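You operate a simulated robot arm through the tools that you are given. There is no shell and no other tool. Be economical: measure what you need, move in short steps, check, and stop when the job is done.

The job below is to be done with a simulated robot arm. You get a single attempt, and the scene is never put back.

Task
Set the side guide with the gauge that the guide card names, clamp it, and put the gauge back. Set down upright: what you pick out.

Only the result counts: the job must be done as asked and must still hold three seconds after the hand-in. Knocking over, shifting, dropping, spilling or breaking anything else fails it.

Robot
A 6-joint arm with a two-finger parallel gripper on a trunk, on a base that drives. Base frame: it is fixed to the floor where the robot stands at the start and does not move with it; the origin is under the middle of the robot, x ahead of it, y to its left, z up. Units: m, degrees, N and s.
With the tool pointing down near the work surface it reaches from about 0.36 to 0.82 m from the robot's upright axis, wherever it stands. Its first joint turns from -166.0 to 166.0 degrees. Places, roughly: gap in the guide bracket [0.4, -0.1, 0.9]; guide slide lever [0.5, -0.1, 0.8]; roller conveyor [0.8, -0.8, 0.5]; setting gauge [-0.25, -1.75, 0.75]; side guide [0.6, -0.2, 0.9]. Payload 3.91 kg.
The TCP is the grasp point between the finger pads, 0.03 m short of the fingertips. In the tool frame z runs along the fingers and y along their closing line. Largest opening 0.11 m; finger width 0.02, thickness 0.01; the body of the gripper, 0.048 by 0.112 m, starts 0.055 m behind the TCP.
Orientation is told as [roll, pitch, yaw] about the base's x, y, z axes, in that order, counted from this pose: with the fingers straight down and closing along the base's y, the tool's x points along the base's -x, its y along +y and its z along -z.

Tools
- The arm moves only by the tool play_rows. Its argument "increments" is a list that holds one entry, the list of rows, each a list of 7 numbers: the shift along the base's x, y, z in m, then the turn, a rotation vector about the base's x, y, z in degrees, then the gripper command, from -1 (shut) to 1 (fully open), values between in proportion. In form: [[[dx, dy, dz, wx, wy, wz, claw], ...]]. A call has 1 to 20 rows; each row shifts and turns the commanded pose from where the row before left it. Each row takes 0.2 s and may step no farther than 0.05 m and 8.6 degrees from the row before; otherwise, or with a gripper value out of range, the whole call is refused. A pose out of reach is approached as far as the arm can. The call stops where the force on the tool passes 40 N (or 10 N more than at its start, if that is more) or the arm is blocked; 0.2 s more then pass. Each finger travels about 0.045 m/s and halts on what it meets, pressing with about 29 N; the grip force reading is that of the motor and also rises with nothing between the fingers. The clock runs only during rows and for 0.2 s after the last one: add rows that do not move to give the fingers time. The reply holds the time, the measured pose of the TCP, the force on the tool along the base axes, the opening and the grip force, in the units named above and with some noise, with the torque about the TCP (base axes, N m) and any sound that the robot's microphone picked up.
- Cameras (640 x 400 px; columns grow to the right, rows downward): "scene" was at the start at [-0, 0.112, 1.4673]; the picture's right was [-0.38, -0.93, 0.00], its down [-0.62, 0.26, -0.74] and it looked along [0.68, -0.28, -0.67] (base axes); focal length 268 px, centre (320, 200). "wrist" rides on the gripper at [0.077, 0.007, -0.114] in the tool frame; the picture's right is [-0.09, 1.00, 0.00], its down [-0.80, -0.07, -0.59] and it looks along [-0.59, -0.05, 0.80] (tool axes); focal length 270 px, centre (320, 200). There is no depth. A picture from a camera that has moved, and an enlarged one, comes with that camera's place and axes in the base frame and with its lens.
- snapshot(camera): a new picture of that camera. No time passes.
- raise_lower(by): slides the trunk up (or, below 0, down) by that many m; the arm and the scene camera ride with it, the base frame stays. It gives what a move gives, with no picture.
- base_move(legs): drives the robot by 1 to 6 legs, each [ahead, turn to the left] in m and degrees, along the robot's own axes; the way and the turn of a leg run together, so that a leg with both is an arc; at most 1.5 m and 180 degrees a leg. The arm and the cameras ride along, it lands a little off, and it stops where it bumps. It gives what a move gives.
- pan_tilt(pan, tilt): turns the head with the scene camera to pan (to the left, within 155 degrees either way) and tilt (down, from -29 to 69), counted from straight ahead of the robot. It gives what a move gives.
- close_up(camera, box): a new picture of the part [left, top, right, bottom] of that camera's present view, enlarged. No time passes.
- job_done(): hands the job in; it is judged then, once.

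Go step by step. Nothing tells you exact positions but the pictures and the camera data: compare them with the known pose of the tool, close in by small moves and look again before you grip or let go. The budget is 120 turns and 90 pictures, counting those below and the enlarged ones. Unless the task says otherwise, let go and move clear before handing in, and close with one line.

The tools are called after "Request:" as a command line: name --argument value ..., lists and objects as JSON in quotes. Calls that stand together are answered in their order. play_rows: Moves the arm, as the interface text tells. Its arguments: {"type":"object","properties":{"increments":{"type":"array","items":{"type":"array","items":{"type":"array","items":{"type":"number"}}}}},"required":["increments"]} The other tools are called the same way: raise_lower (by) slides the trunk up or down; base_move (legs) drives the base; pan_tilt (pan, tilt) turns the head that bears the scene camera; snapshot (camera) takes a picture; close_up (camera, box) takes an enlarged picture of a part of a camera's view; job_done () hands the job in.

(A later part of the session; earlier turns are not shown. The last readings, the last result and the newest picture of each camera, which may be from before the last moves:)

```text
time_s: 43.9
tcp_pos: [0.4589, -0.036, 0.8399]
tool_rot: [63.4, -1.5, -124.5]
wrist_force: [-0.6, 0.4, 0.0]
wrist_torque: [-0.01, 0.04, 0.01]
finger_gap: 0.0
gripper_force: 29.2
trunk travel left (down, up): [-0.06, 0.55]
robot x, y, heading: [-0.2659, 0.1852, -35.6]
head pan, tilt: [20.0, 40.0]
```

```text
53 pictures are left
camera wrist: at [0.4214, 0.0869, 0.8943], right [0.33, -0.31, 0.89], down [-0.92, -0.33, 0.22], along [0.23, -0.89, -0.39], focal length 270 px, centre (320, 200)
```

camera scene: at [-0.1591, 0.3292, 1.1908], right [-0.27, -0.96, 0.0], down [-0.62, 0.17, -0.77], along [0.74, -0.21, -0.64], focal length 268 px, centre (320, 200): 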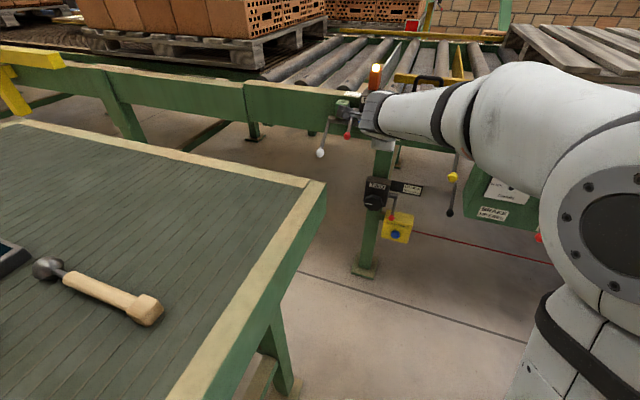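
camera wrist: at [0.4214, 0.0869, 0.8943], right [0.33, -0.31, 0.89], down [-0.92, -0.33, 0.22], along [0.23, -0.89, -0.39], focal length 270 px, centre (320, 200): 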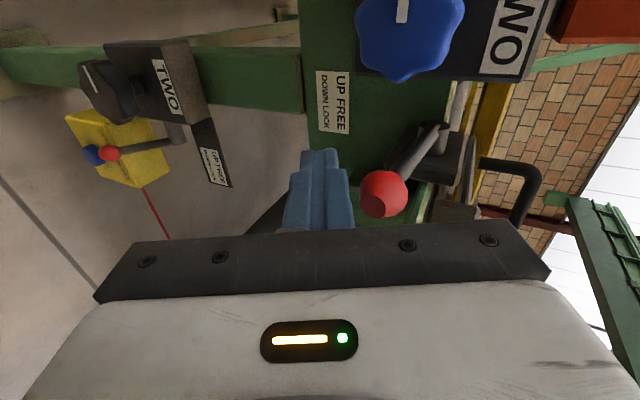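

Good insertion now, stick well under the knob. Lifting.

Request:
play_rows --increments '[[[0, 0, 0.004, 0, 0, 0, -1], [-0.0008, 0.0006, 0.003, 0, 0, 0, -1], [-0.0008, 0.0006, 0.003, 0, 0, 0, -1], [-0.0008, 0.0006, 0.003, 0, 0, 0, -1], [-0.0008, 0.0006, 0.003, 0, 0, 0, -1], [-0.0008, 0.0006, 0.003, 0, 0, 0, -1], [-0.0004, 0.0003, 0.003, 0, 0, 0, -1], [-0.0004, 0.0003, 0.003, 0, 0, 0, -1], [-0.0004, 0.0003, 0.003, 0, 0, 0, -1], [0, 0, 0.003, 0, 0, 0, -1], [0, 0, 0.003, 0, 0, 0, -1], [0, 0, 0.003, 0, 0, 0, -1], [0, 0, 0.003, 0, 0, 0, -1], [0, 0, 0.003, 0, 0, 0, -1], [0, 0, 0.003, 0, 0, 0, -1]]]'

Request:
snapshot --camera "wrist"

```text
time_s: 47.1
tcp_pos: [0.4529, -0.0312, 0.8848]
tool_rot: [63.4, -1.6, -124.7]
wrist_force: [-2.5, -2.3, -2.1]
wrist_torque: [0.05, 0.05, -0.1]
finger_gap: 0.0
gripper_force: 29.1
trunk travel left (down, up): [-0.06, 0.55]
robot x, y, heading: [-0.2672, 0.1847, -35.6]
head pan, tilt: [20.0, 40.0]
```

```text
52 pictures are left
camera wrist: at [0.4155, 0.0913, 0.9398], right [0.33, -0.31, 0.89], down [-0.92, -0.33, 0.22], along [0.23, -0.89, -0.39], focal length 270 px, centre (320, 200)
```

wrist: 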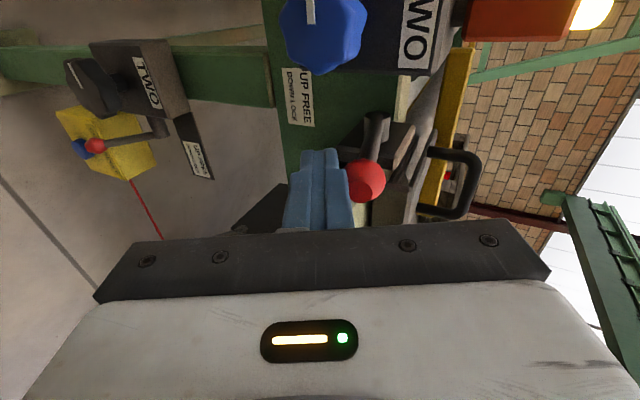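

Lever is now just past horizontal. Keep lifting until it meets its stop.

Request:
play_rows --increments '[[[0, 0, 0.004, 0, 0, 0, -1], [0, 0, 0.004, 0, 0, 0, -1], [0.0004, -0.0003, 0.004, 0, 0, 0, -1], [0.0004, -0.0003, 0.004, 0, 0, 0, -1], [0.0008, -0.0006, 0.004, 0, 0, 0, -1], [0.0008, -0.0006, 0.004, 0, 0, 0, -1], [0.0012, -0.0008, 0.004, 0, 0, 0, -1], [0.0012, -0.0008, 0.004, 0, 0, 0, -1], [0.0016, -0.0011, 0.004, 0, 0, 0, -1], [0.0016, -0.0011, 0.004, 0, 0, 0, -1], [0.002, -0.0014, 0.004, 0, 0, 0, -1], [0.002, -0.0014, 0.004, 0, 0, 0, -1]]]'

Request:
snapshot --camera "wrist"

```text
time_s: 49.7
tcp_pos: [0.4639, -0.0392, 0.9298]
tool_rot: [63.1, -1.5, -124.7]
wrist_force: [-20.7, 10.4, -14.1]
wrist_torque: [0.26, 0.26, -0.19]
finger_gap: 0.0002
gripper_force: 29.2
trunk travel left (down, up): [-0.06, 0.55]
robot x, y, heading: [-0.2694, 0.1819, -35.5]
head pan, tilt: [20.0, 40.0]
```

```text
51 pictures are left
camera wrist: at [0.4267, 0.0831, 0.9852], right [0.33, -0.31, 0.89], down [-0.92, -0.33, 0.23], along [0.23, -0.89, -0.39], focal length 270 px, centre (320, 200)
```

wrist: 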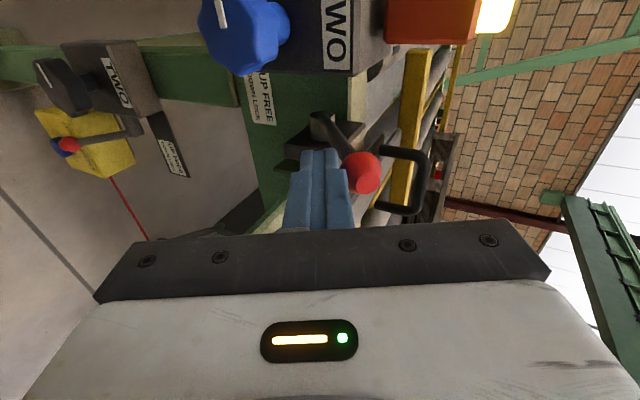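

The lever is at about +40° with force building, likely near the top stop. One more small nudge up, then back out.

Request:
play_rows --increments '[[[0.001, -0.0007, 0.002, 0, 0, 0, -1], [0.001, -0.0007, 0.002, 0, 0, 0, -1], [0.001, -0.0007, 0.002, 0, 0, 0, -1], [0.001, -0.0007, 0.002, 0, 0, 0, -1]]]'

Request:
play_rows --increments '[[[-0.002, 0.0014, -0.008, 0, 0, 0, -1], [-0.016, 0.0112, 0, 0, 0, 0, -1], [-0.03, 0.021, 0, 0, 0, 0, -1], [-0.03, 0.021, 0, 0, 0, 0, -1], [-0.02, 0.014, 0.03, 0, 0, 0, -1]]]'

Request:
snapshot --camera "wrist"

```text
time_s: 50.1
tcp_pos: [0.4643, -0.0397, 0.9293]
tool_rot: [62.9, -1.7, -124.8]
wrist_force: [-6.4, 2.9, -3.7]
wrist_torque: [0.03, 0.05, -0.01]
finger_gap: 0.0
gripper_force: 28.6
trunk travel left (down, up): [-0.06, 0.55]
robot x, y, heading: [-0.2705, 0.1828, -35.6]
head pan, tilt: [20.0, 40.0]
stopped in row 1: the force on the tool passed its limit at 45 N (the readings are from after the stop); the commanded pose is now the measured one
```

```text
time_s: 51.3
tcp_pos: [0.3686, 0.0305, 0.9506]
tool_rot: [63.0, -1.7, -124.8]
wrist_force: [-0.3, 0.3, 0.1]
wrist_torque: [-0.04, 0.0, -0.02]
finger_gap: 0.0
gripper_force: 28.5
trunk travel left (down, up): [-0.06, 0.55]
robot x, y, heading: [-0.2718, 0.1862, -35.8]
head pan, tilt: [20.0, 40.0]
```

```text
50 pictures are left
camera wrist: at [0.3314, 0.1523, 1.0065], right [0.34, -0.31, 0.89], down [-0.91, -0.33, 0.23], along [0.22, -0.89, -0.4], focal length 270 px, centre (320, 200)
```

wrist: 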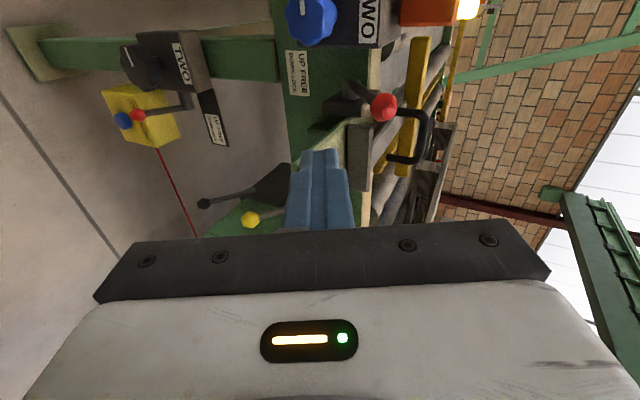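

The lever stays up, free. Now I restore the tool to pointing down, retract, and raise the trunk before driving to the gauge table.

Request:
play_rows --increments '[[[-0.02, 0.014, 0.025, 0, 0, 0, -1], [-0.02, 0.014, 0.025, 4.5, 6.4, 0, -1], [-0.02, 0.014, 0.025, 4.5, 6.4, 0, -1], [-0.02, 0.014, 0.025, 4.5, 6.4, 0, -1], [-0.02, 0.014, 0.025, 4.5, 6.4, 0, -0.5], [-0.02, 0.014, 0.025, 4.5, 6.4, 0, 0], [-0.02, 0.014, 0.025, 4.5, 6.4, 0, 0.5], [-0.02, 0.014, 0.025, 4.5, 6.4, 0, 1], [-0.02, 0.014, 0, 4.6, 6.5, 0, 1], [0, 0, 0, 0, 0, 0, 1]]]'

Request:
raise_lower --by 0.365

Request:
base_move --legs '[[0, -89.3], [1.1, 0]]'

Request:
pan_tilt --pan 10 --tilt 30

Request:
snapshot --camera "scene"

```text
time_s: 53.5
tcp_pos: [0.1538, 0.1487, 1.0197]
tool_rot: [0.2, -0.4, -123.5]
wrist_force: [0.3, 0.0, 0.4]
wrist_torque: [-0.02, -0.01, 0.02]
finger_gap: 0.1101
gripper_force: 0.0
out of reach, approached as far as the arm can: row 7, 8, 9
trunk travel left (down, up): [-0.06, 0.55]
robot x, y, heading: [-0.2681, 0.1853, -35.7]
head pan, tilt: [20.0, 40.0]
```

```text
time_s: 57.0
tcp_pos: [0.1536, 0.1484, 1.3845]
tool_rot: [0.4, -0.4, -123.5]
wrist_force: [-0.2, 0.0, -0.5]
wrist_torque: [0.01, 0.01, 0.0]
finger_gap: 0.1099
gripper_force: 0.1
trunk travel left (down, up): [-0.425, 0.185]
robot x, y, heading: [-0.2704, 0.1828, -35.4]
head pan, tilt: [20.0, 40.0]
```

```text
time_s: 66.3
tcp_pos: [-0.861, -1.1591, 1.3862]
tool_rot: [0.4, -0.4, 150.1]
wrist_force: [1.7, -1.0, 0.3]
wrist_torque: [-0.01, 0.01, 0.01]
finger_gap: 0.11
gripper_force: 0.2
trunk travel left (down, up): [-0.425, 0.185]
robot x, y, heading: [-0.8505, -0.7364, -121.7]
head pan, tilt: [20.0, 40.0]
```

```text
time_s: 67.1
tcp_pos: [-0.8613, -1.1586, 1.3853]
tool_rot: [0.5, -0.4, 150.2]
wrist_force: [-0.5, -0.4, 0.6]
wrist_torque: [0.02, -0.01, 0.01]
finger_gap: 0.1102
gripper_force: 0.1
trunk travel left (down, up): [-0.425, 0.185]
robot x, y, heading: [-0.8496, -0.7387, -121.7]
head pan, tilt: [10.0, 30.0]
```

```text
49 pictures are left
camera scene: at [-0.7163, -0.8318, 1.486], right [-0.93, 0.37, 0.0], down [0.18, 0.47, -0.87], along [-0.32, -0.81, -0.5], focal length 268 px, centre (320, 200)
```

scene: 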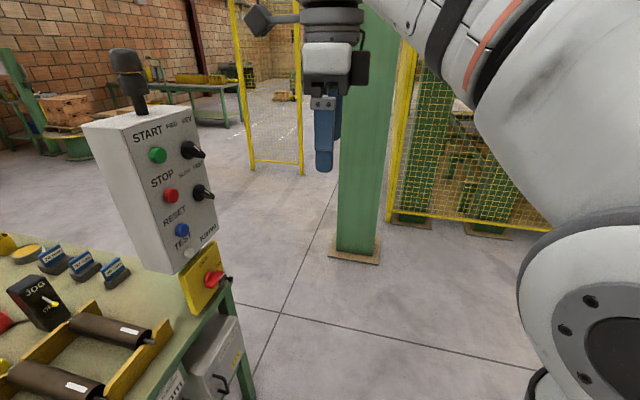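

Three blue-tagged gauges sit in a row on the table. Zooming in to identify and locate them.

Request:
close_up --camera "scene" --box '[0, 220, 160, 320]'

```text
4.00 times, centred on (80, 270) of scene
camera zoom: at [-0.7163, -0.8318, 1.486], right [-0.93, 0.37, 0.0], down [0.18, 0.47, -0.87], along [-0.32, -0.81, -0.5], focal length 1074 px, centre (1280, -80)
```

zoom: 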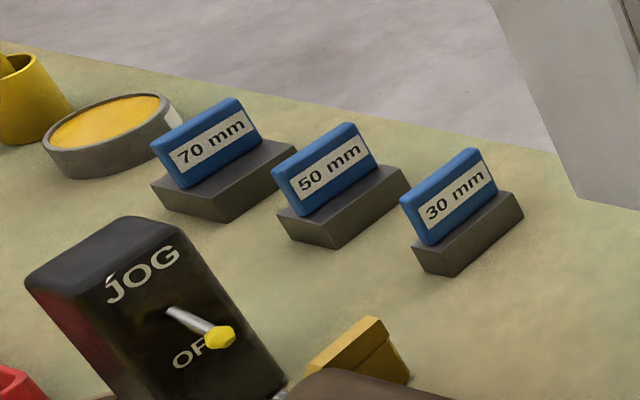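

The 70 mm gauge sits at about (-0.105, -1.85) on a table top at z≈0.79, label facing the aisle, 0.1 m from the table's far end. I'll drive around the corner and stand off the far end.

Request:
base_move --legs '[[0.9, 0], [0, 70.9], [0.95, 0]]'

Request:
pan_tilt --pan 100 --tilt 35

Request:
snapshot --camera "scene"

```text
time_s: 79.4
tcp_pos: [-0.3012, -2.3678, 1.3845]
tool_rot: [0.4, -0.3, -137.8]
wrist_force: [0.1, -0.3, -0.2]
wrist_torque: [0.01, 0.01, -0.01]
finger_gap: 0.1099
gripper_force: 0.1
trunk travel left (down, up): [-0.425, 0.185]
robot x, y, heading: [-0.7021, -2.2319, -49.8]
head pan, tilt: [10.0, 30.0]
```

```text
time_s: 81.1
tcp_pos: [-0.3014, -2.3687, 1.386]
tool_rot: [0.4, -0.3, -137.7]
wrist_force: [0.3, 0.3, 0.3]
wrist_torque: [-0.01, 0.02, -0.01]
finger_gap: 0.1102
gripper_force: 0.0
trunk travel left (down, up): [-0.425, 0.185]
robot x, y, heading: [-0.7065, -2.2298, -49.8]
head pan, tilt: [100.0, 35.0]
```

```text
47 pictures are left
camera scene: at [-0.5793, -2.0063, 1.4783], right [0.77, -0.64, 0.0], down [-0.37, -0.44, -0.82], along [0.53, 0.63, -0.57], focal length 268 px, centre (320, 200)
```

scene: 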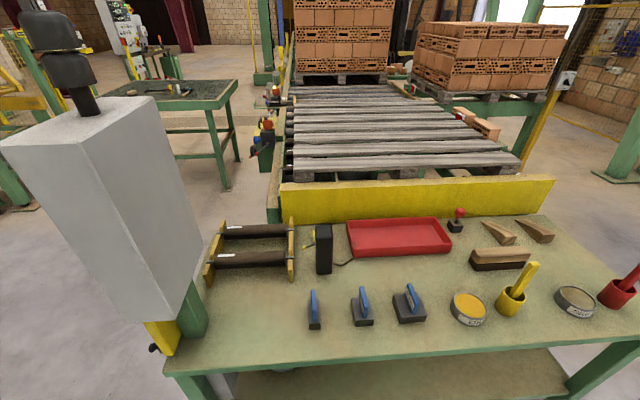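

I'm at the far end of the table; the 70 mm gauge is the rightmost of the three. Turning to face the table and pre-aligning.

Request:
base_move --legs '[[0, 104.8]]'

Request:
pan_tilt --pan -10 --tilt 45

Request:
snapshot --camera "scene"

Request:
snapshot --camera "wrist"

```text
time_s: 85.9
tcp_pos: [-0.6818, -1.808, 1.3858]
tool_rot: [0.5, -0.3, -31.6]
wrist_force: [0.0, -0.3, 0.1]
wrist_torque: [0.03, -0.03, 0.0]
finger_gap: 0.11
gripper_force: 0.0
trunk travel left (down, up): [-0.425, 0.185]
robot x, y, heading: [-0.6972, -2.2305, 55.9]
head pan, tilt: [100.0, 35.0]
```

```text
time_s: 87.8
tcp_pos: [-0.681, -1.8073, 1.3861]
tool_rot: [0.5, -0.2, -31.6]
wrist_force: [0.9, -0.4, 0.6]
wrist_torque: [0.0, 0.02, -0.02]
finger_gap: 0.11
gripper_force: 0.1
trunk travel left (down, up): [-0.425, 0.185]
robot x, y, heading: [-0.6967, -2.2333, 55.6]
head pan, tilt: [-10.0, 45.0]
```

```text
46 pictures are left
camera scene: at [-0.8073, -2.1524, 1.4635], right [0.72, -0.7, 0.0], down [-0.49, -0.51, -0.71], along [0.49, 0.51, -0.71], focal length 268 px, centre (320, 200)
```

scene: 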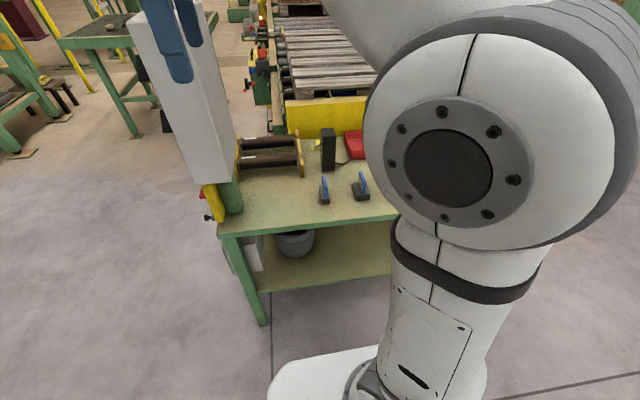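

```text
45 pictures are left
camera wrist: at [-0.7444, -1.7607, 1.4992], right [0.6, 0.8, 0.01], down [0.64, -0.48, 0.6], along [0.48, -0.35, -0.8], focal length 270 px, centre (320, 200)
```

wrist: 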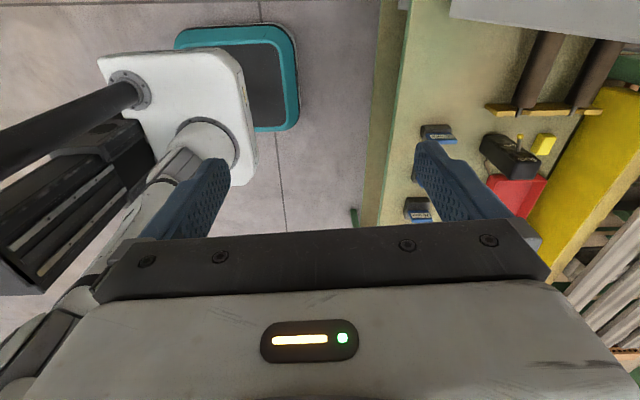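

The gripper is near the tall panel, so I move away from it toward above the 70 mm gauge, turning the tool so the fingers close across the tab.

Request:
play_rows --increments '[[[0.0443, -0.0032, 0, 0, 0, 6.66, 1], [0.0443, -0.0032, 0, 0, 0, 6.66, 1], [0.0443, -0.0032, 0, 0, 0, 6.66, 1], [0.0443, -0.0032, -0.02, 0, 0, 6.66, 1], [0.0443, -0.0032, -0.02, 0, 0, 6.66, 1], [0.0443, -0.0032, -0.02, 0, 0, 6.66, 1], [0.0443, -0.0032, -0.02, 0, 0, 6.66, 1], [0.0443, -0.0032, -0.02, 0, 0, 6.66, 1], [0.0443, -0.0032, -0.02, 0, 0, 6.66, 1], [0.0443, -0.0032, -0.02, 0, 0, 6.66, 1], [0.0443, -0.0032, -0.02, 0, 0, 6.66, 1], [0.0443, -0.0032, -0.02, 0, 0, 6.66, 1], [0.0443, -0.0032, -0.02, 0, 0, 6.66, 1], [0, 0, 0, 0, 0, 0, 1]]]'

Request:
snapshot --camera "wrist"

```text
time_s: 90.8
tcp_pos: [-0.1051, -1.8488, 1.1848]
tool_rot: [0.5, -0.3, 55.2]
wrist_force: [-0.1, -0.4, 0.6]
wrist_torque: [0.01, -0.01, -0.02]
finger_gap: 0.1101
gripper_force: 0.2
trunk travel left (down, up): [-0.425, 0.185]
robot x, y, heading: [-0.6968, -2.2326, 55.7]
head pan, tilt: [-10.0, 45.0]
```

```text
44 pictures are left
camera wrist: at [-0.1552, -1.9074, 1.2982], right [-0.77, 0.64, 0.01], down [0.52, 0.61, 0.6], along [0.38, 0.46, -0.8], focal length 270 px, centre (320, 200)
```

wrist: 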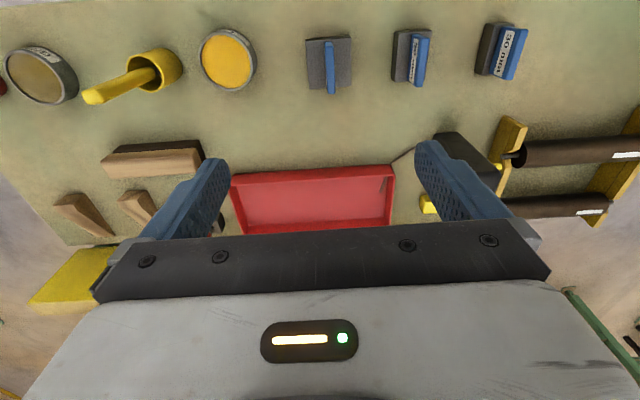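

The 70 mm tab is nearly below the tool; I shift (-0.013, +0.014) and descend to 1.02 for a closer look.

Request:
play_rows --increments '[[[-0.0043, 0.0047, -0.04, 0, 0, 0, 1], [-0.0043, 0.0047, -0.04, 0, 0, 0, 1], [-0.0043, 0.0047, -0.04, 0, 0, 0, 1], [0, 0, -0.045, 0, 0, 0, 1], [0, 0, 0, 0, 0, 0, 1]]]'

Request:
snapshot --camera "wrist"

Request:
close_up --camera "scene" --box '[300, 130, 428, 210]'

```text
time_s: 92.0
tcp_pos: [-0.1186, -1.8338, 1.0213]
tool_rot: [0.5, -0.3, 55.0]
wrist_force: [-0.7, -0.1, -0.5]
wrist_torque: [-0.01, -0.02, 0.0]
finger_gap: 0.11
gripper_force: 0.2
trunk travel left (down, up): [-0.425, 0.185]
robot x, y, heading: [-0.6978, -2.2321, 55.8]
head pan, tilt: [-10.0, 45.0]
```

```text
43 pictures are left
camera wrist: at [-0.1686, -1.8931, 1.1353], right [-0.77, 0.64, 0.01], down [0.52, 0.61, 0.6], along [0.38, 0.46, -0.8], focal length 270 px, centre (320, 200)
```

wrist: 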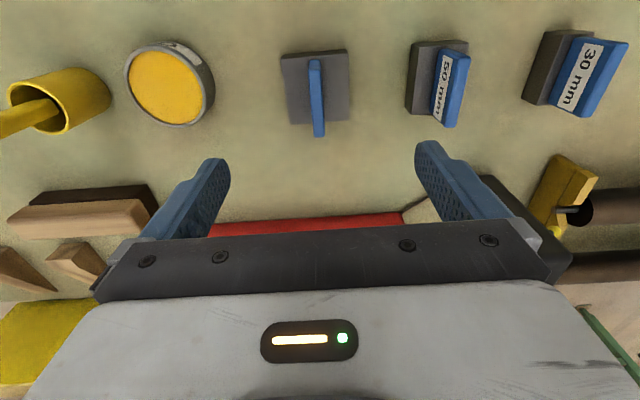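

```text
5.00 times, centred on (364, 170) of scene
camera zoom: at [-0.8069, -2.1523, 1.4635], right [0.72, -0.7, 0.0], down [-0.49, -0.51, -0.71], along [0.49, 0.51, -0.71], focal length 1342 px, centre (100, 350)
```

zoom: 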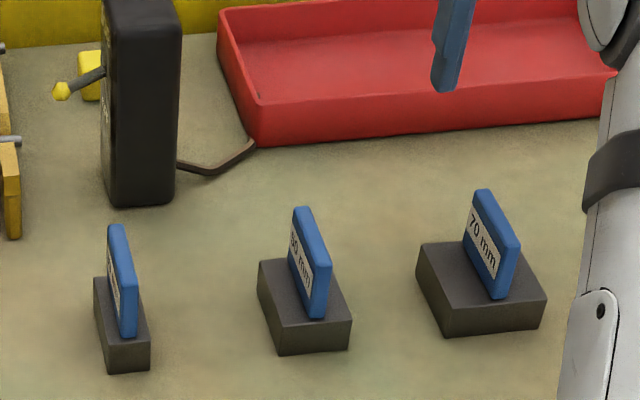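

The tool is within ~2 mm of the tab (top ≈0.865). Descending with fingers partly closed to straddle the tab.

Request:
play_rows --increments '[[[0.0015, 0.0005, -0.04, 0, 0, 0, 0.3], [0, 0, -0.04, 0, 0, 0, 0.3], [0, 0, -0.03, 0, 0, 0, 0.3], [0, 0, -0.02, 0, 0, 0, 0.3], [0, 0, 0, 0, 0, 0, 0.3]]]'

Request:
snapshot --camera "wrist"

Request:
close_up --camera "scene" --box '[340, 140, 420, 210]'

```text
time_s: 93.2
tcp_pos: [-0.1179, -1.8333, 0.89]
tool_rot: [0.5, -0.3, 55.1]
wrist_force: [0.2, 0.3, 0.2]
wrist_torque: [-0.02, 0.0, -0.02]
finger_gap: 0.0716
gripper_force: 0.1
trunk travel left (down, up): [-0.425, 0.185]
robot x, y, heading: [-0.6924, -2.2343, 55.8]
head pan, tilt: [-10.0, 45.0]
```

```text
41 pictures are left
camera wrist: at [-0.1677, -1.8928, 1.0046], right [-0.77, 0.64, 0.01], down [0.52, 0.61, 0.6], along [0.38, 0.46, -0.8], focal length 270 px, centre (320, 200)
```

wrist: 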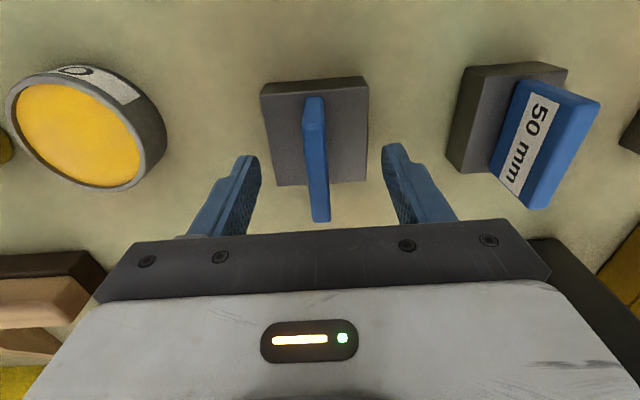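

```text
5.71 times, centred on (380, 175) of scene
camera zoom: at [-0.807, -2.1523, 1.4635], right [0.72, -0.7, 0.0], down [-0.49, -0.51, -0.71], along [0.49, 0.51, -0.71], focal length 1534 px, centre (-23, 343)
```

zoom: 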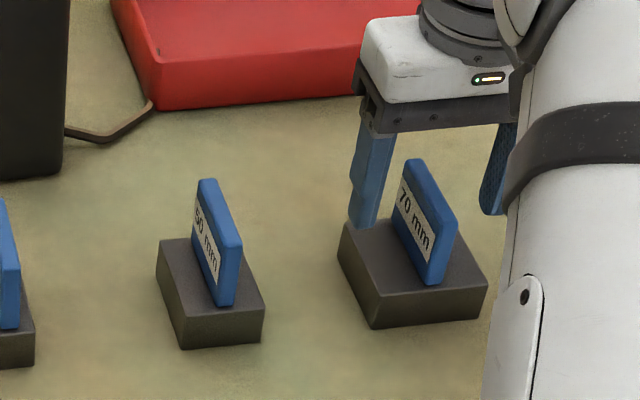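

Fingers straddle the tab centrally. Down 22 mm more and close.

Request:
play_rows --increments '[[[0.001, 0.0015, -0.011, 0, 0, 0, 0.3], [0, 0, -0.011, 0, 0, 0, 0.3], [0, 0, 0, 0, 0, 0, -0.2], [0, 0, 0, 0, 0, 0, -0.5], [0, 0, 0, 0, 0, 0, -0.7], [0, 0, 0, 0, 0, 0, -0.85], [0, 0, 0, 0, 0, 0, -1], [0, 0, 0, 0, 0, 0, -1], [0, 0, 0, 0, 0, 0, -1]]]'

Request:
snapshot --camera "wrist"

```text
time_s: 95.2
tcp_pos: [-0.116, -1.8325, 0.8706]
tool_rot: [0.6, -0.3, 55.0]
wrist_force: [1.4, -1.6, 1.7]
wrist_torque: [-0.24, -0.23, -0.02]
finger_gap: 0.012
gripper_force: 28.4
trunk travel left (down, up): [-0.425, 0.185]
robot x, y, heading: [-0.6964, -2.2323, 55.8]
head pan, tilt: [-10.0, 45.0]
```

```text
39 pictures are left
camera wrist: at [-0.166, -1.8912, 0.9833], right [-0.77, 0.64, 0.01], down [0.52, 0.61, 0.6], along [0.38, 0.46, -0.8], focal length 270 px, centre (320, 200)
```

wrist: 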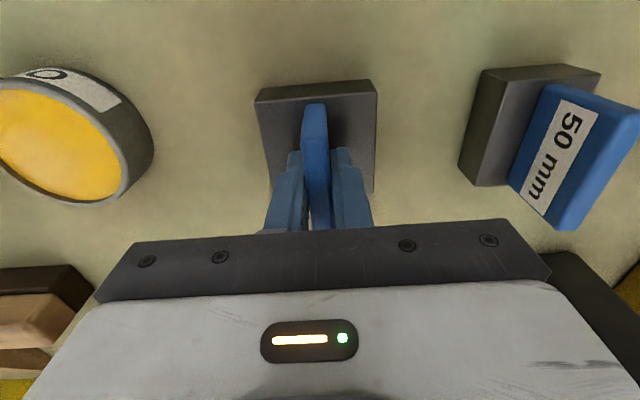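

Gripped (12 mm tab). The rest pose is TCP (-0.116, -1.8325, 0.8706), yaw 55. Lifting straight and checking.

Request:
play_rows --increments '[[[0, 0, 0.01, 0, 0, 0, -1], [0, 0, 0.03, 0, 0, 0, -1], [0, 0, 0.045, 0, 0, 0, -1], [0, 0, 0.045, 0, 0, 0, -1], [0, 0, 0.045, 0, 0, 0, -1], [0, 0, 0.045, 0, 0, 0, -1], [-0.02, 0, 0.04, 0, 0, 0, -1], [-0.045, -0.005, 0.02, 0, 0, 0, -1], [-0.045, -0.005, 0.01, 0, 0, 0, -1], [-0.045, -0.005, 0, 0, 0, 0, -1], [-0.045, -0.005, 0, 0, 0, 0, -1], [-0.045, -0.005, 0, 0, 0, 0, -1], [-0.045, -0.005, 0, 0, 0, 0, -1], [-0.035, -0.005, 0, 0, 0, 0, -1]]]'

Request:
snapshot --camera "wrist"

```text
time_s: 98.2
tcp_pos: [-0.4424, -1.8673, 1.1571]
tool_rot: [0.5, -0.3, 55.0]
wrist_force: [-0.5, 0.0, -3.4]
wrist_torque: [-0.04, -0.01, 0.02]
finger_gap: 0.0117
gripper_force: 28.6
trunk travel left (down, up): [-0.425, 0.185]
robot x, y, heading: [-0.6931, -2.2339, 56.1]
head pan, tilt: [-10.0, 45.0]
```

```text
38 pictures are left
camera wrist: at [-0.4917, -1.9269, 1.2705], right [-0.77, 0.64, 0.01], down [0.52, 0.61, 0.6], along [0.38, 0.46, -0.8], focal length 270 px, centre (320, 200)
```

wrist: 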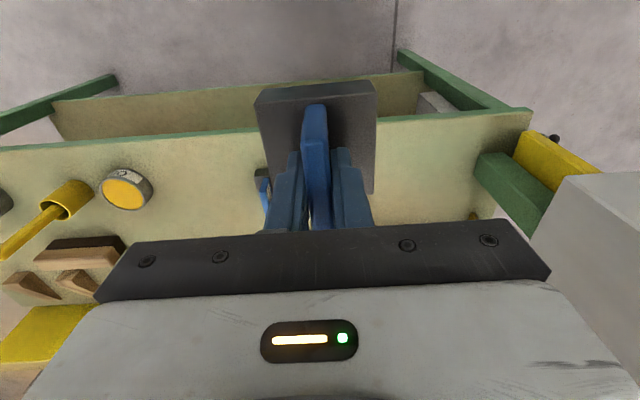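

The gauge is held firmly. Driving back along the same route (turn right, back up), checking position at the corner.

Request:
base_move --legs '[[0, -106], [-0.95, 0], [0, -71.5]]'

```text
time_s: 110.9
tcp_pos: [-1.5514, -1.8409, 1.1559]
tool_rot: [0.5, -0.2, -125.0]
wrist_force: [0.5, -0.8, -4.0]
wrist_torque: [0.0, -0.02, -0.01]
finger_gap: 0.0116
gripper_force: 29.2
trunk travel left (down, up): [-0.425, 0.185]
robot x, y, heading: [-1.2852, -1.4829, -123.5]
head pan, tilt: [-10.0, 45.0]
```

Now backing 1.93 m along the conveyor and turning to face the bracket.

Request:
base_move --legs '[[-1.0, 0], [-0.93, 0], [0, 88]]'

Request:
pan_tilt --pan 25 --tilt 42

Request:
snapshot --camera "scene"

```text
time_s: 124.3
tcp_pos: [0.1453, -0.1435, 1.1553]
tool_rot: [0.5, -0.2, -39.9]
wrist_force: [0.7, -0.3, -3.7]
wrist_torque: [0.02, 0.0, 0.02]
finger_gap: 0.012
gripper_force: 29.3
trunk travel left (down, up): [-0.425, 0.185]
robot x, y, heading: [-0.2028, 0.1406, -39.3]
head pan, tilt: [-10.0, 45.0]
```

```text
time_s: 125.3
tcp_pos: [0.1444, -0.1438, 1.1565]
tool_rot: [0.6, -0.2, -39.9]
wrist_force: [0.1, -0.4, -3.2]
wrist_torque: [0.0, 0.04, -0.03]
finger_gap: 0.0116
gripper_force: 29.1
trunk travel left (down, up): [-0.425, 0.185]
robot x, y, heading: [-0.2025, 0.1375, -39.1]
head pan, tilt: [25.0, 42.0]
```

```text
37 pictures are left
camera scene: at [-0.0842, 0.284, 1.4678], right [-0.24, -0.97, 0.0], down [-0.65, 0.16, -0.74], along [0.72, -0.18, -0.67], focal length 268 px, centre (320, 200)
```

scene: 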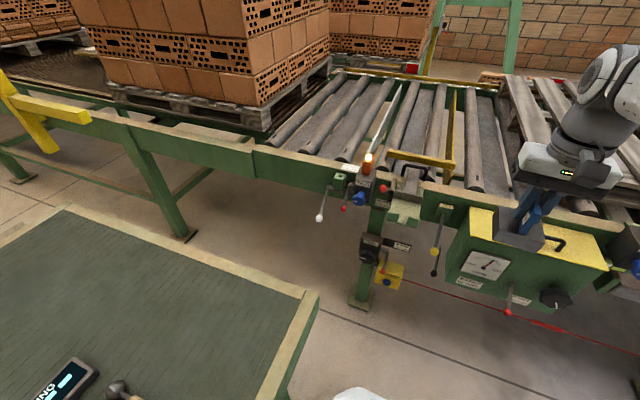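

Good position. Zooming into the bracket for the gap geometry.

Request:
close_up --camera "scene" --box '[350, 140, 446, 230]'

```text
4.44 times, centred on (398, 185) of scene
camera zoom: at [-0.0842, 0.284, 1.4678], right [-0.24, -0.97, 0.0], down [-0.65, 0.16, -0.74], along [0.72, -0.18, -0.67], focal length 1193 px, centre (-27, 267)
```

zoom: 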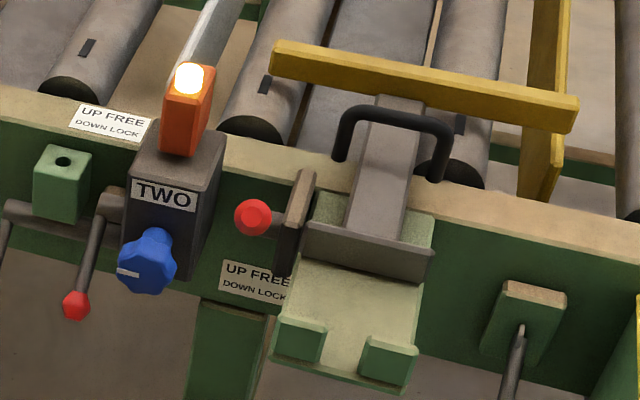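

Gap runs n=0.354–0.445 (≈91 mm), bed centre near (0.416, -0.104). Moving over it with the tool turned so the gauge's 70 mm lies along the slide.

Request:
play_rows --increments '[[[0.0247, 0.0036, 0, 0, 0, 8.59, -1], [0.0247, 0.0036, 0, 0, 0, 8.59, -1], [0.0247, 0.0036, 0, 0, 0, 8.59, -1], [0.0247, 0.0036, 0, 0, 0, 8.59, -1], [0.0247, 0.0036, 0, 0, 0, 8.59, -1], [0.0247, 0.0036, 0, 0, 0, 8.59, -1], [0.0247, 0.0036, 0, 0, 0, 8.59, -1], [0.0247, 0.0036, 0, 0, 0, 8.59, -1], [0.0247, 0.0036, 0, 0, 0, 8.59, -1], [0.0247, 0.0036, 0, 0, 0, 8.59, -1], [0.0247, 0.0036, 0, 0, 0, 8.59, -1], [0, 0, 0, 0, 0, 0, -1]]]'

Request:
snapshot --camera "wrist"

Request:
close_up --camera "scene" --box '[330, 100, 480, 230]'

```text
time_s: 127.9
tcp_pos: [0.417, -0.1023, 1.1559]
tool_rot: [0.5, -0.2, 54.7]
wrist_force: [0.2, -0.3, -3.9]
wrist_torque: [0.01, -0.01, 0.01]
finger_gap: 0.0117
gripper_force: 29.4
trunk travel left (down, up): [-0.425, 0.185]
robot x, y, heading: [-0.2017, 0.1368, -38.9]
head pan, tilt: [25.0, 42.0]
```

```text
35 pictures are left
camera wrist: at [0.3671, -0.162, 1.2696], right [-0.76, 0.65, 0.01], down [0.52, 0.61, 0.6], along [0.38, 0.46, -0.8], focal length 270 px, centre (320, 200)
```

wrist: 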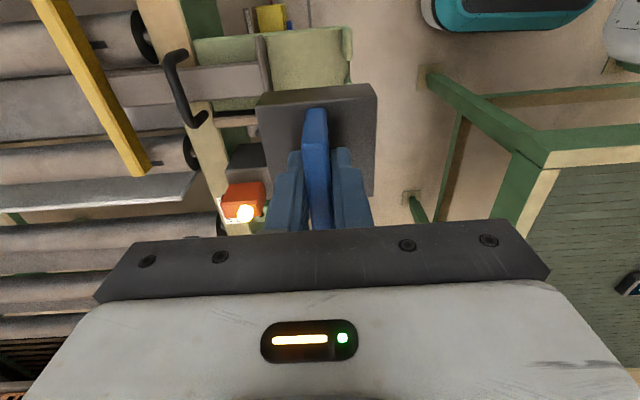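

```text
3.08 times, centred on (405, 165) of scene
camera zoom: at [-0.0837, 0.2843, 1.4678], right [-0.24, -0.97, 0.0], down [-0.65, 0.16, -0.74], along [0.72, -0.18, -0.67], focal length 826 px, centre (58, 308)
```

zoom: 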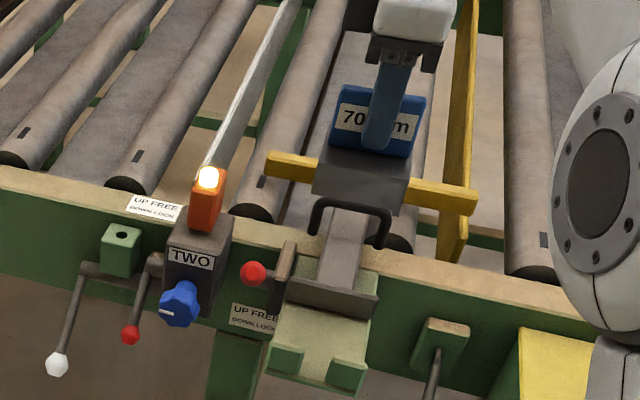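

Aligned above the gap. Descending to just above the lugs and re-checking.

Request:
play_rows --increments '[[[-0.0005, -0.0007, -0.04, 0, 0, 0, -1], [-0.0005, -0.0007, -0.04, 0, 0, 0, -1], [0, 0, -0.03, 0, 0, 0, -1], [0, 0, -0.02, 0, 0, 0, -1], [0, 0, 0, 0, 0, 0, -1]]]'

Request:
snapshot --camera "wrist"

Request:
close_up --camera "scene" --box '[350, 130, 446, 230]'

```text
time_s: 129.1
tcp_pos: [0.4149, -0.1052, 1.026]
tool_rot: [0.5, -0.2, 54.6]
wrist_force: [0.4, -0.1, -3.1]
wrist_torque: [0.01, 0.02, 0.0]
finger_gap: 0.0119
gripper_force: 29.0
trunk travel left (down, up): [-0.425, 0.185]
robot x, y, heading: [-0.1969, 0.1405, -38.8]
head pan, tilt: [25.0, 42.0]
```

```text
33 pictures are left
camera wrist: at [0.3649, -0.1646, 1.1395], right [-0.76, 0.65, 0.01], down [0.52, 0.61, 0.6], along [0.38, 0.46, -0.8], focal length 270 px, centre (320, 200)
```

wrist: 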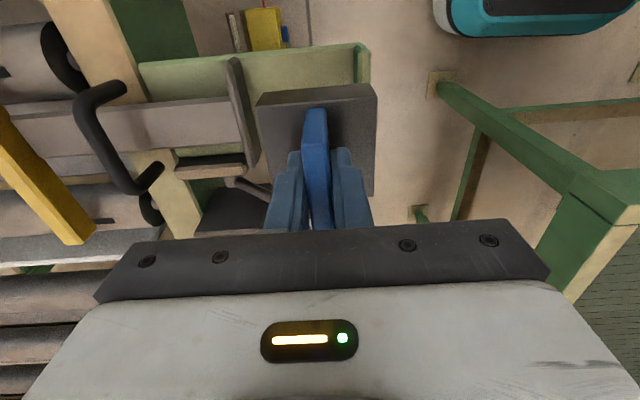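

```text
4.00 times, centred on (398, 180) of scene
camera zoom: at [-0.0837, 0.2841, 1.4678], right [-0.24, -0.97, 0.0], down [-0.65, 0.16, -0.74], along [0.72, -0.18, -0.67], focal length 1074 px, centre (8, 280)
```

zoom: 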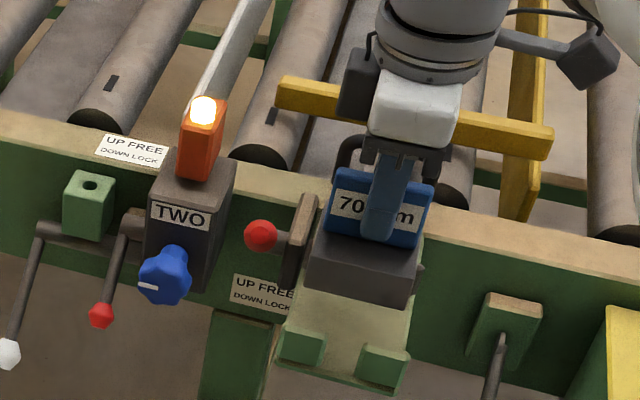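

Gauge is above the gap with clearance both sides. Lowering slowly until it touches the bed.

Request:
play_rows --increments '[[[0, 0, -0.012, 0, 0, 0, -1], [0, 0, -0.012, 0, 0, 0, -1], [0, 0, -0.008, 0, 0, 0, -1], [0, 0, 0, 0, 0, 0, -1]]]'

Request:
close_up --camera "scene" --box '[366, 160, 430, 220]'

Request:
snapshot --camera "wrist"

```text
time_s: 130.1
tcp_pos: [0.415, -0.1048, 0.9939]
tool_rot: [0.5, -0.3, 54.7]
wrist_force: [0.2, -0.8, -4.4]
wrist_torque: [0.0, 0.0, 0.01]
finger_gap: 0.0118
gripper_force: 29.5
trunk travel left (down, up): [-0.425, 0.185]
robot x, y, heading: [-0.1991, 0.138, -39.1]
head pan, tilt: [25.0, 42.0]
```

```text
6.67 times, centred on (398, 190) of scene
camera zoom: at [-0.0837, 0.2841, 1.4678], right [-0.24, -0.97, 0.0], down [-0.65, 0.16, -0.74], along [0.72, -0.18, -0.67], focal length 1790 px, centre (-200, 267)
```

zoom: 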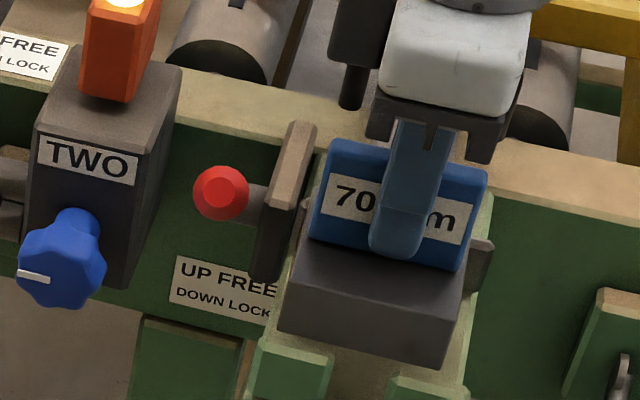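

```text
30 pictures are left
camera wrist: at [0.3654, -0.164, 1.1083], right [-0.76, 0.65, 0.01], down [0.52, 0.61, 0.6], along [0.38, 0.46, -0.8], focal length 270 px, centre (320, 200)
```

wrist: 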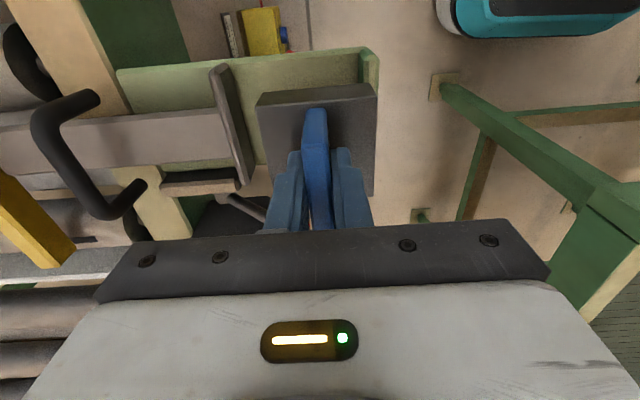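

Comparing in the wrist frame, the gauge sits ~12 mm too near the lugs. Shifting +12 mm along the slide and re-checking before lowering.

Request:
play_rows --increments '[[[0.0098, -0.0069, 0, 0, 0, 0, -1], [0, 0, 0, 0, 0, 0, -1]]]'

Request:
close_up --camera "wrist" --box '[180, 20, 420, 170]'

Request:
close_up --camera "scene" --box '[366, 165, 430, 225]'

```text
time_s: 130.7
tcp_pos: [0.4255, -0.1122, 0.9931]
tool_rot: [0.4, -0.2, 54.5]
wrist_force: [0.1, 0.8, -3.9]
wrist_torque: [-0.01, 0.0, -0.01]
finger_gap: 0.0117
gripper_force: 28.8
trunk travel left (down, up): [-0.425, 0.185]
robot x, y, heading: [-0.2037, 0.1356, -39.1]
head pan, tilt: [25.0, 42.0]
```

```text
2.67 times, centred on (300, 95) of wrist
camera zoom: at [0.3759, -0.1706, 1.1072], right [-0.76, 0.65, 0.01], down [0.52, 0.61, 0.6], along [0.38, 0.46, -0.8], focal length 721 px, centre (373, 480)
```

zoom: 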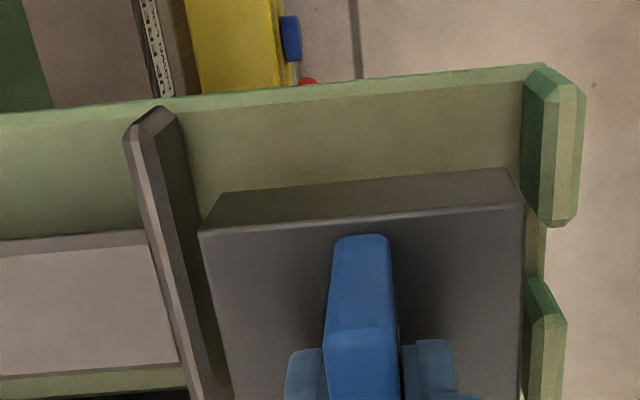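

```text
6.67 times, centred on (398, 195) of scene
camera zoom: at [-0.0836, 0.284, 1.4678], right [-0.24, -0.97, 0.0], down [-0.65, 0.16, -0.74], along [0.72, -0.18, -0.67], focal length 1790 px, centre (-200, 233)
```

zoom: 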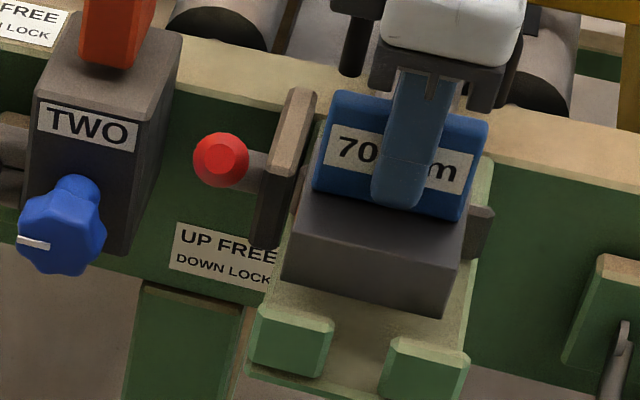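

The gauge now sits centrally between flange and lugs with a few mm either side. Lowering to the bed in small steps.

Request:
play_rows --increments '[[[0, 0, -0.006, 0, 0, 0, -1], [0, 0, -0.004, 0, 0, 0, -1], [0, 0, -0.003, 0, 0, 0, -1], [0, 0, -0.002, 0, 0, 0, -1], [0, 0, -0.002, 0, 0, 0, -1]]]'

Request:
close_up --camera "wrist" --box '[180, 20, 420, 170]'

```text
time_s: 131.9
tcp_pos: [0.4257, -0.1118, 0.978]
tool_rot: [0.6, -0.2, 54.6]
wrist_force: [-0.5, -0.2, -4.2]
wrist_torque: [-0.02, 0.0, 0.01]
finger_gap: 0.0119
gripper_force: 29.2
trunk travel left (down, up): [-0.425, 0.185]
robot x, y, heading: [-0.2015, 0.1388, -39.2]
head pan, tilt: [25.0, 42.0]
```

```text
2.67 times, centred on (300, 95) of wrist
camera zoom: at [0.3756, -0.1714, 1.0916], right [-0.76, 0.65, 0.01], down [0.52, 0.61, 0.6], along [0.38, 0.46, -0.8], focal length 721 px, centre (373, 480)
```

zoom: 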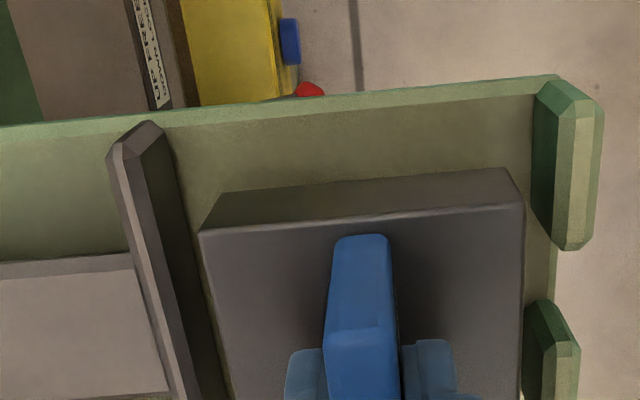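

Still free. Continuing down in 1.5 mm steps until the bed takes the load.

Request:
play_rows --increments '[[[0, 0, -0.0015, 0, 0, 0, -1], [0, 0, -0.0015, 0, 0, 0, -1], [0, 0, -0.0015, 0, 0, 0, -1], [0, 0, -0.0015, 0, 0, 0, -1], [0, 0, 0, 0, 0, 0, -1]]]'

Request:
play_rows --increments '[[[0, 0, -0.001, 0, 0, 0, -1], [0, 0, -0.001, 0, 0, 0, -1], [0, 0, -0.001, 0, 0, 0, -1], [0, 0, 0, 0, 0, 0, -1]]]'

```text
time_s: 133.1
tcp_pos: [0.4244, -0.1126, 0.9715]
tool_rot: [0.5, -0.2, 54.7]
wrist_force: [-0.6, -0.4, -3.8]
wrist_torque: [0.01, 0.02, 0.0]
finger_gap: 0.0119
gripper_force: 29.8
trunk travel left (down, up): [-0.425, 0.185]
robot x, y, heading: [-0.2001, 0.1396, -39.2]
head pan, tilt: [25.0, 42.0]
```

```text
time_s: 134.1
tcp_pos: [0.4252, -0.1123, 0.9683]
tool_rot: [0.5, -0.4, 54.6]
wrist_force: [1.0, -0.2, -3.1]
wrist_torque: [-0.01, -0.03, 0.03]
finger_gap: 0.012
gripper_force: 28.5
trunk travel left (down, up): [-0.425, 0.185]
robot x, y, heading: [-0.2037, 0.1379, -38.9]
head pan, tilt: [25.0, 42.0]
```

Not touching yet; I keep lowering in 1.5 mm rows.

Request:
play_rows --increments '[[[0, 0, -0.0015, 0, 0, 0, -1], [0, 0, -0.0015, 0, 0, 0, -1], [0, 0, -0.0015, 0, 0, 0, -1], [0, 0, -0.0015, 0, 0, 0, -1], [0, 0, 0, 0, 0, 0, -1]]]'

Request:
close_up --camera "wrist" --box '[180, 20, 420, 170]'

Request:
close_up --camera "scene" --box '[366, 165, 430, 225]'

```text
time_s: 135.3
tcp_pos: [0.4264, -0.1112, 0.9609]
tool_rot: [0.5, -0.3, 54.6]
wrist_force: [-0.2, 0.5, -2.9]
wrist_torque: [-0.04, -0.02, 0.01]
finger_gap: 0.0117
gripper_force: 29.0
trunk travel left (down, up): [-0.425, 0.185]
robot x, y, heading: [-0.2006, 0.1417, -39.4]
head pan, tilt: [25.0, 42.0]
```

```text
2.67 times, centred on (300, 95) of wrist
camera zoom: at [0.3759, -0.1713, 1.0757], right [-0.76, 0.65, 0.01], down [0.52, 0.61, 0.6], along [0.38, 0.46, -0.8], focal length 721 px, centre (373, 480)
```

zoom: 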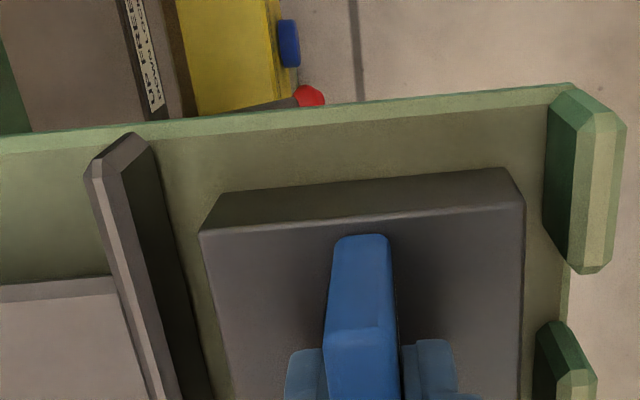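

```text
6.67 times, centred on (398, 195) of scene
camera zoom: at [-0.0837, 0.284, 1.4678], right [-0.24, -0.97, 0.0], down [-0.65, 0.16, -0.74], along [0.72, -0.18, -0.67], focal length 1790 px, centre (-200, 233)
```

zoom: 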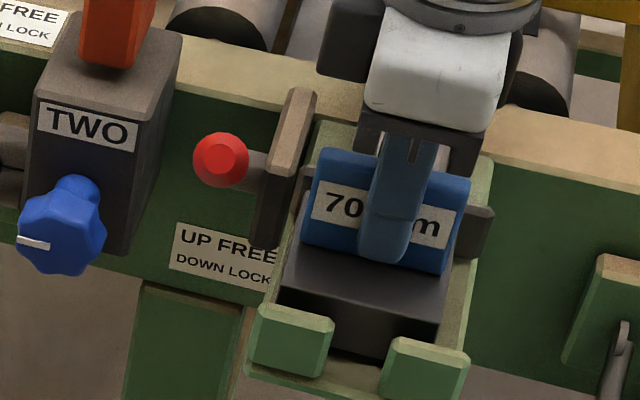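

Shadow under the gauge shows it's still above the bed. Continuing down.

Request:
play_rows --increments '[[[0, 0, -0.002, 0, 0, 0, -1], [0, 0, -0.002, 0, 0, 0, -1], [0, 0, -0.0015, 0, 0, 0, -1], [0, 0, -0.0015, 0, 0, 0, -1], [0, 0, -0.0015, 0, 0, 0, -1], [0, 0, 0, 0, 0, 0, -1]]]'

Request:
play_rows --increments '[[[0, 0, -0.0015, 0, 0, 0, -1], [0, 0, -0.0015, 0, 0, 0, -1], [0, 0, -0.0015, 0, 0, 0, -1], [0, 0, -0.0015, 0, 0, 0, -1], [0, 0, 0, 0, 0, 0, -1]]]'

```text
time_s: 136.7
tcp_pos: [0.4249, -0.113, 0.9577]
tool_rot: [0.0, -0.4, 54.6]
wrist_force: [5.0, -3.3, 23.5]
wrist_torque: [-0.33, -0.31, 0.01]
finger_gap: 0.012
gripper_force: 28.8
trunk travel left (down, up): [-0.425, 0.185]
robot x, y, heading: [-0.2007, 0.1371, -38.9]
head pan, tilt: [25.0, 42.0]
```

```text
time_s: 137.9
tcp_pos: [0.4229, -0.112, 0.9498]
tool_rot: [0.4, -0.3, 54.7]
wrist_force: [5.1, -2.1, 22.9]
wrist_torque: [-0.55, -0.84, 0.02]
finger_gap: 0.0121
gripper_force: 29.2
trunk travel left (down, up): [-0.425, 0.185]
robot x, y, heading: [-0.1993, 0.1385, -39.1]
head pan, tilt: [25.0, 42.0]
```

Contact made (23 N); the fingers slid slightly down the tab. Releasing and lifting clear.

Request:
play_rows --increments '[[[0, 0, 0.001, 0, 0, 0, -0.6], [0, 0, 0, 0, 0, 0, -0.4], [0, 0, 0, 0, 0, 0, -0.3], [0, 0, 0, 0, 0, 0, -0.3], [0, 0, 0.02, 0, 0, 0, -0.3], [0, 0, 0.04, 0, 0, 0, -0.3], [0, 0, 0.04, 0, 0, 0, -0.3], [0, 0, 0.04, 0, 0, 0, -0.3]]]'

Request:
snapshot --camera "wrist"

Request:
close_up --camera "scene" --box '[366, 160, 430, 220]'

```text
time_s: 139.7
tcp_pos: [0.4256, -0.1108, 1.0889]
tool_rot: [0.5, -0.2, 54.6]
wrist_force: [-0.1, 0.0, 0.1]
wrist_torque: [-0.01, 0.02, 0.01]
finger_gap: 0.0386
gripper_force: 0.1
trunk travel left (down, up): [-0.425, 0.185]
robot x, y, heading: [-0.2041, 0.1373, -38.8]
head pan, tilt: [25.0, 42.0]
```

```text
24 pictures are left
camera wrist: at [0.3743, -0.1704, 1.2033], right [-0.76, 0.65, 0.01], down [0.52, 0.61, 0.6], along [0.38, 0.46, -0.8], focal length 270 px, centre (320, 200)
```

wrist: 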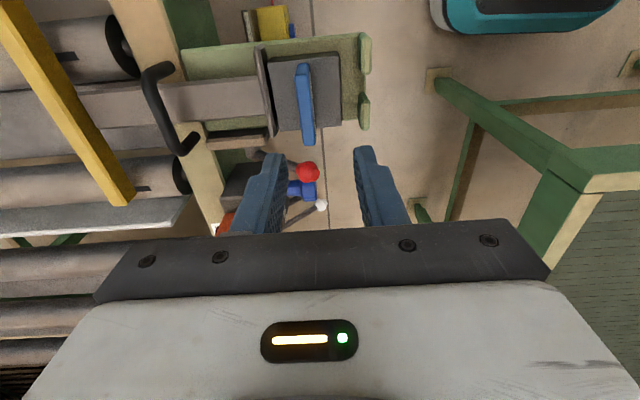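

```text
6.67 times, centred on (398, 190) of scene
camera zoom: at [-0.0843, 0.2843, 1.4678], right [-0.24, -0.97, 0.0], down [-0.65, 0.16, -0.74], along [0.72, -0.18, -0.67], focal length 1790 px, centre (-200, 267)
```

zoom: 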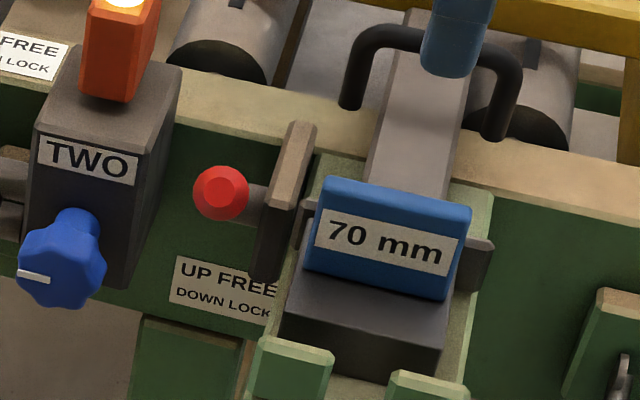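

The gauge stands upright in the gap. Next I'll pull the slide by its handle; I drive forward 0.1 m for reach and move the tool above the handle.

Request:
base_move --legs '[[0.1, 0]]'

Request:
play_rows --increments '[[[0.03, -0.021, 0, 0, 0, 0, -0.1], [0.028, -0.02, 0, 0, 0, 0, -0.1], [0, 0, 0, 0, 0, 0, 0]]]'

Request:
snapshot --camera "wrist"

```text
time_s: 140.9
tcp_pos: [0.5041, -0.1764, 1.0881]
tool_rot: [0.6, -0.2, 54.6]
wrist_force: [0.1, -0.7, 0.5]
wrist_torque: [0.0, -0.02, 0.0]
finger_gap: 0.0387
gripper_force: 0.1
trunk travel left (down, up): [-0.425, 0.185]
robot x, y, heading: [-0.1233, 0.0774, -39.1]
head pan, tilt: [25.0, 42.0]
```

```text
time_s: 141.7
tcp_pos: [0.5624, -0.214, 1.0872]
tool_rot: [0.5, -0.2, 54.6]
wrist_force: [-0.2, 0.4, -0.2]
wrist_torque: [-0.03, 0.01, 0.0]
finger_gap: 0.0554
gripper_force: 0.0
trunk travel left (down, up): [-0.425, 0.185]
robot x, y, heading: [-0.1216, 0.0735, -38.7]
head pan, tilt: [25.0, 42.0]
```

```text
22 pictures are left
camera wrist: at [0.5117, -0.2736, 1.2023], right [-0.76, 0.65, 0.01], down [0.52, 0.61, 0.6], along [0.38, 0.46, -0.8], focal length 270 px, centre (320, 200)
```

wrist: 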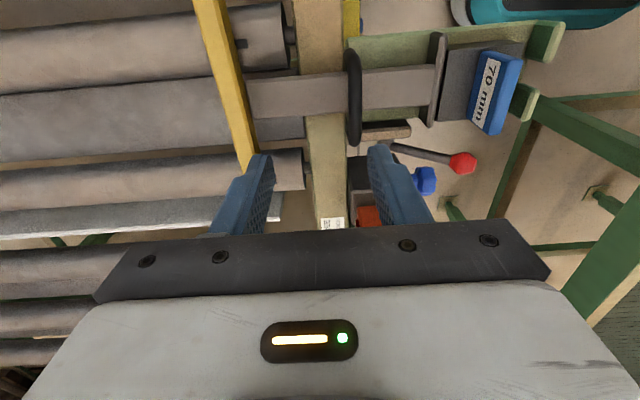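

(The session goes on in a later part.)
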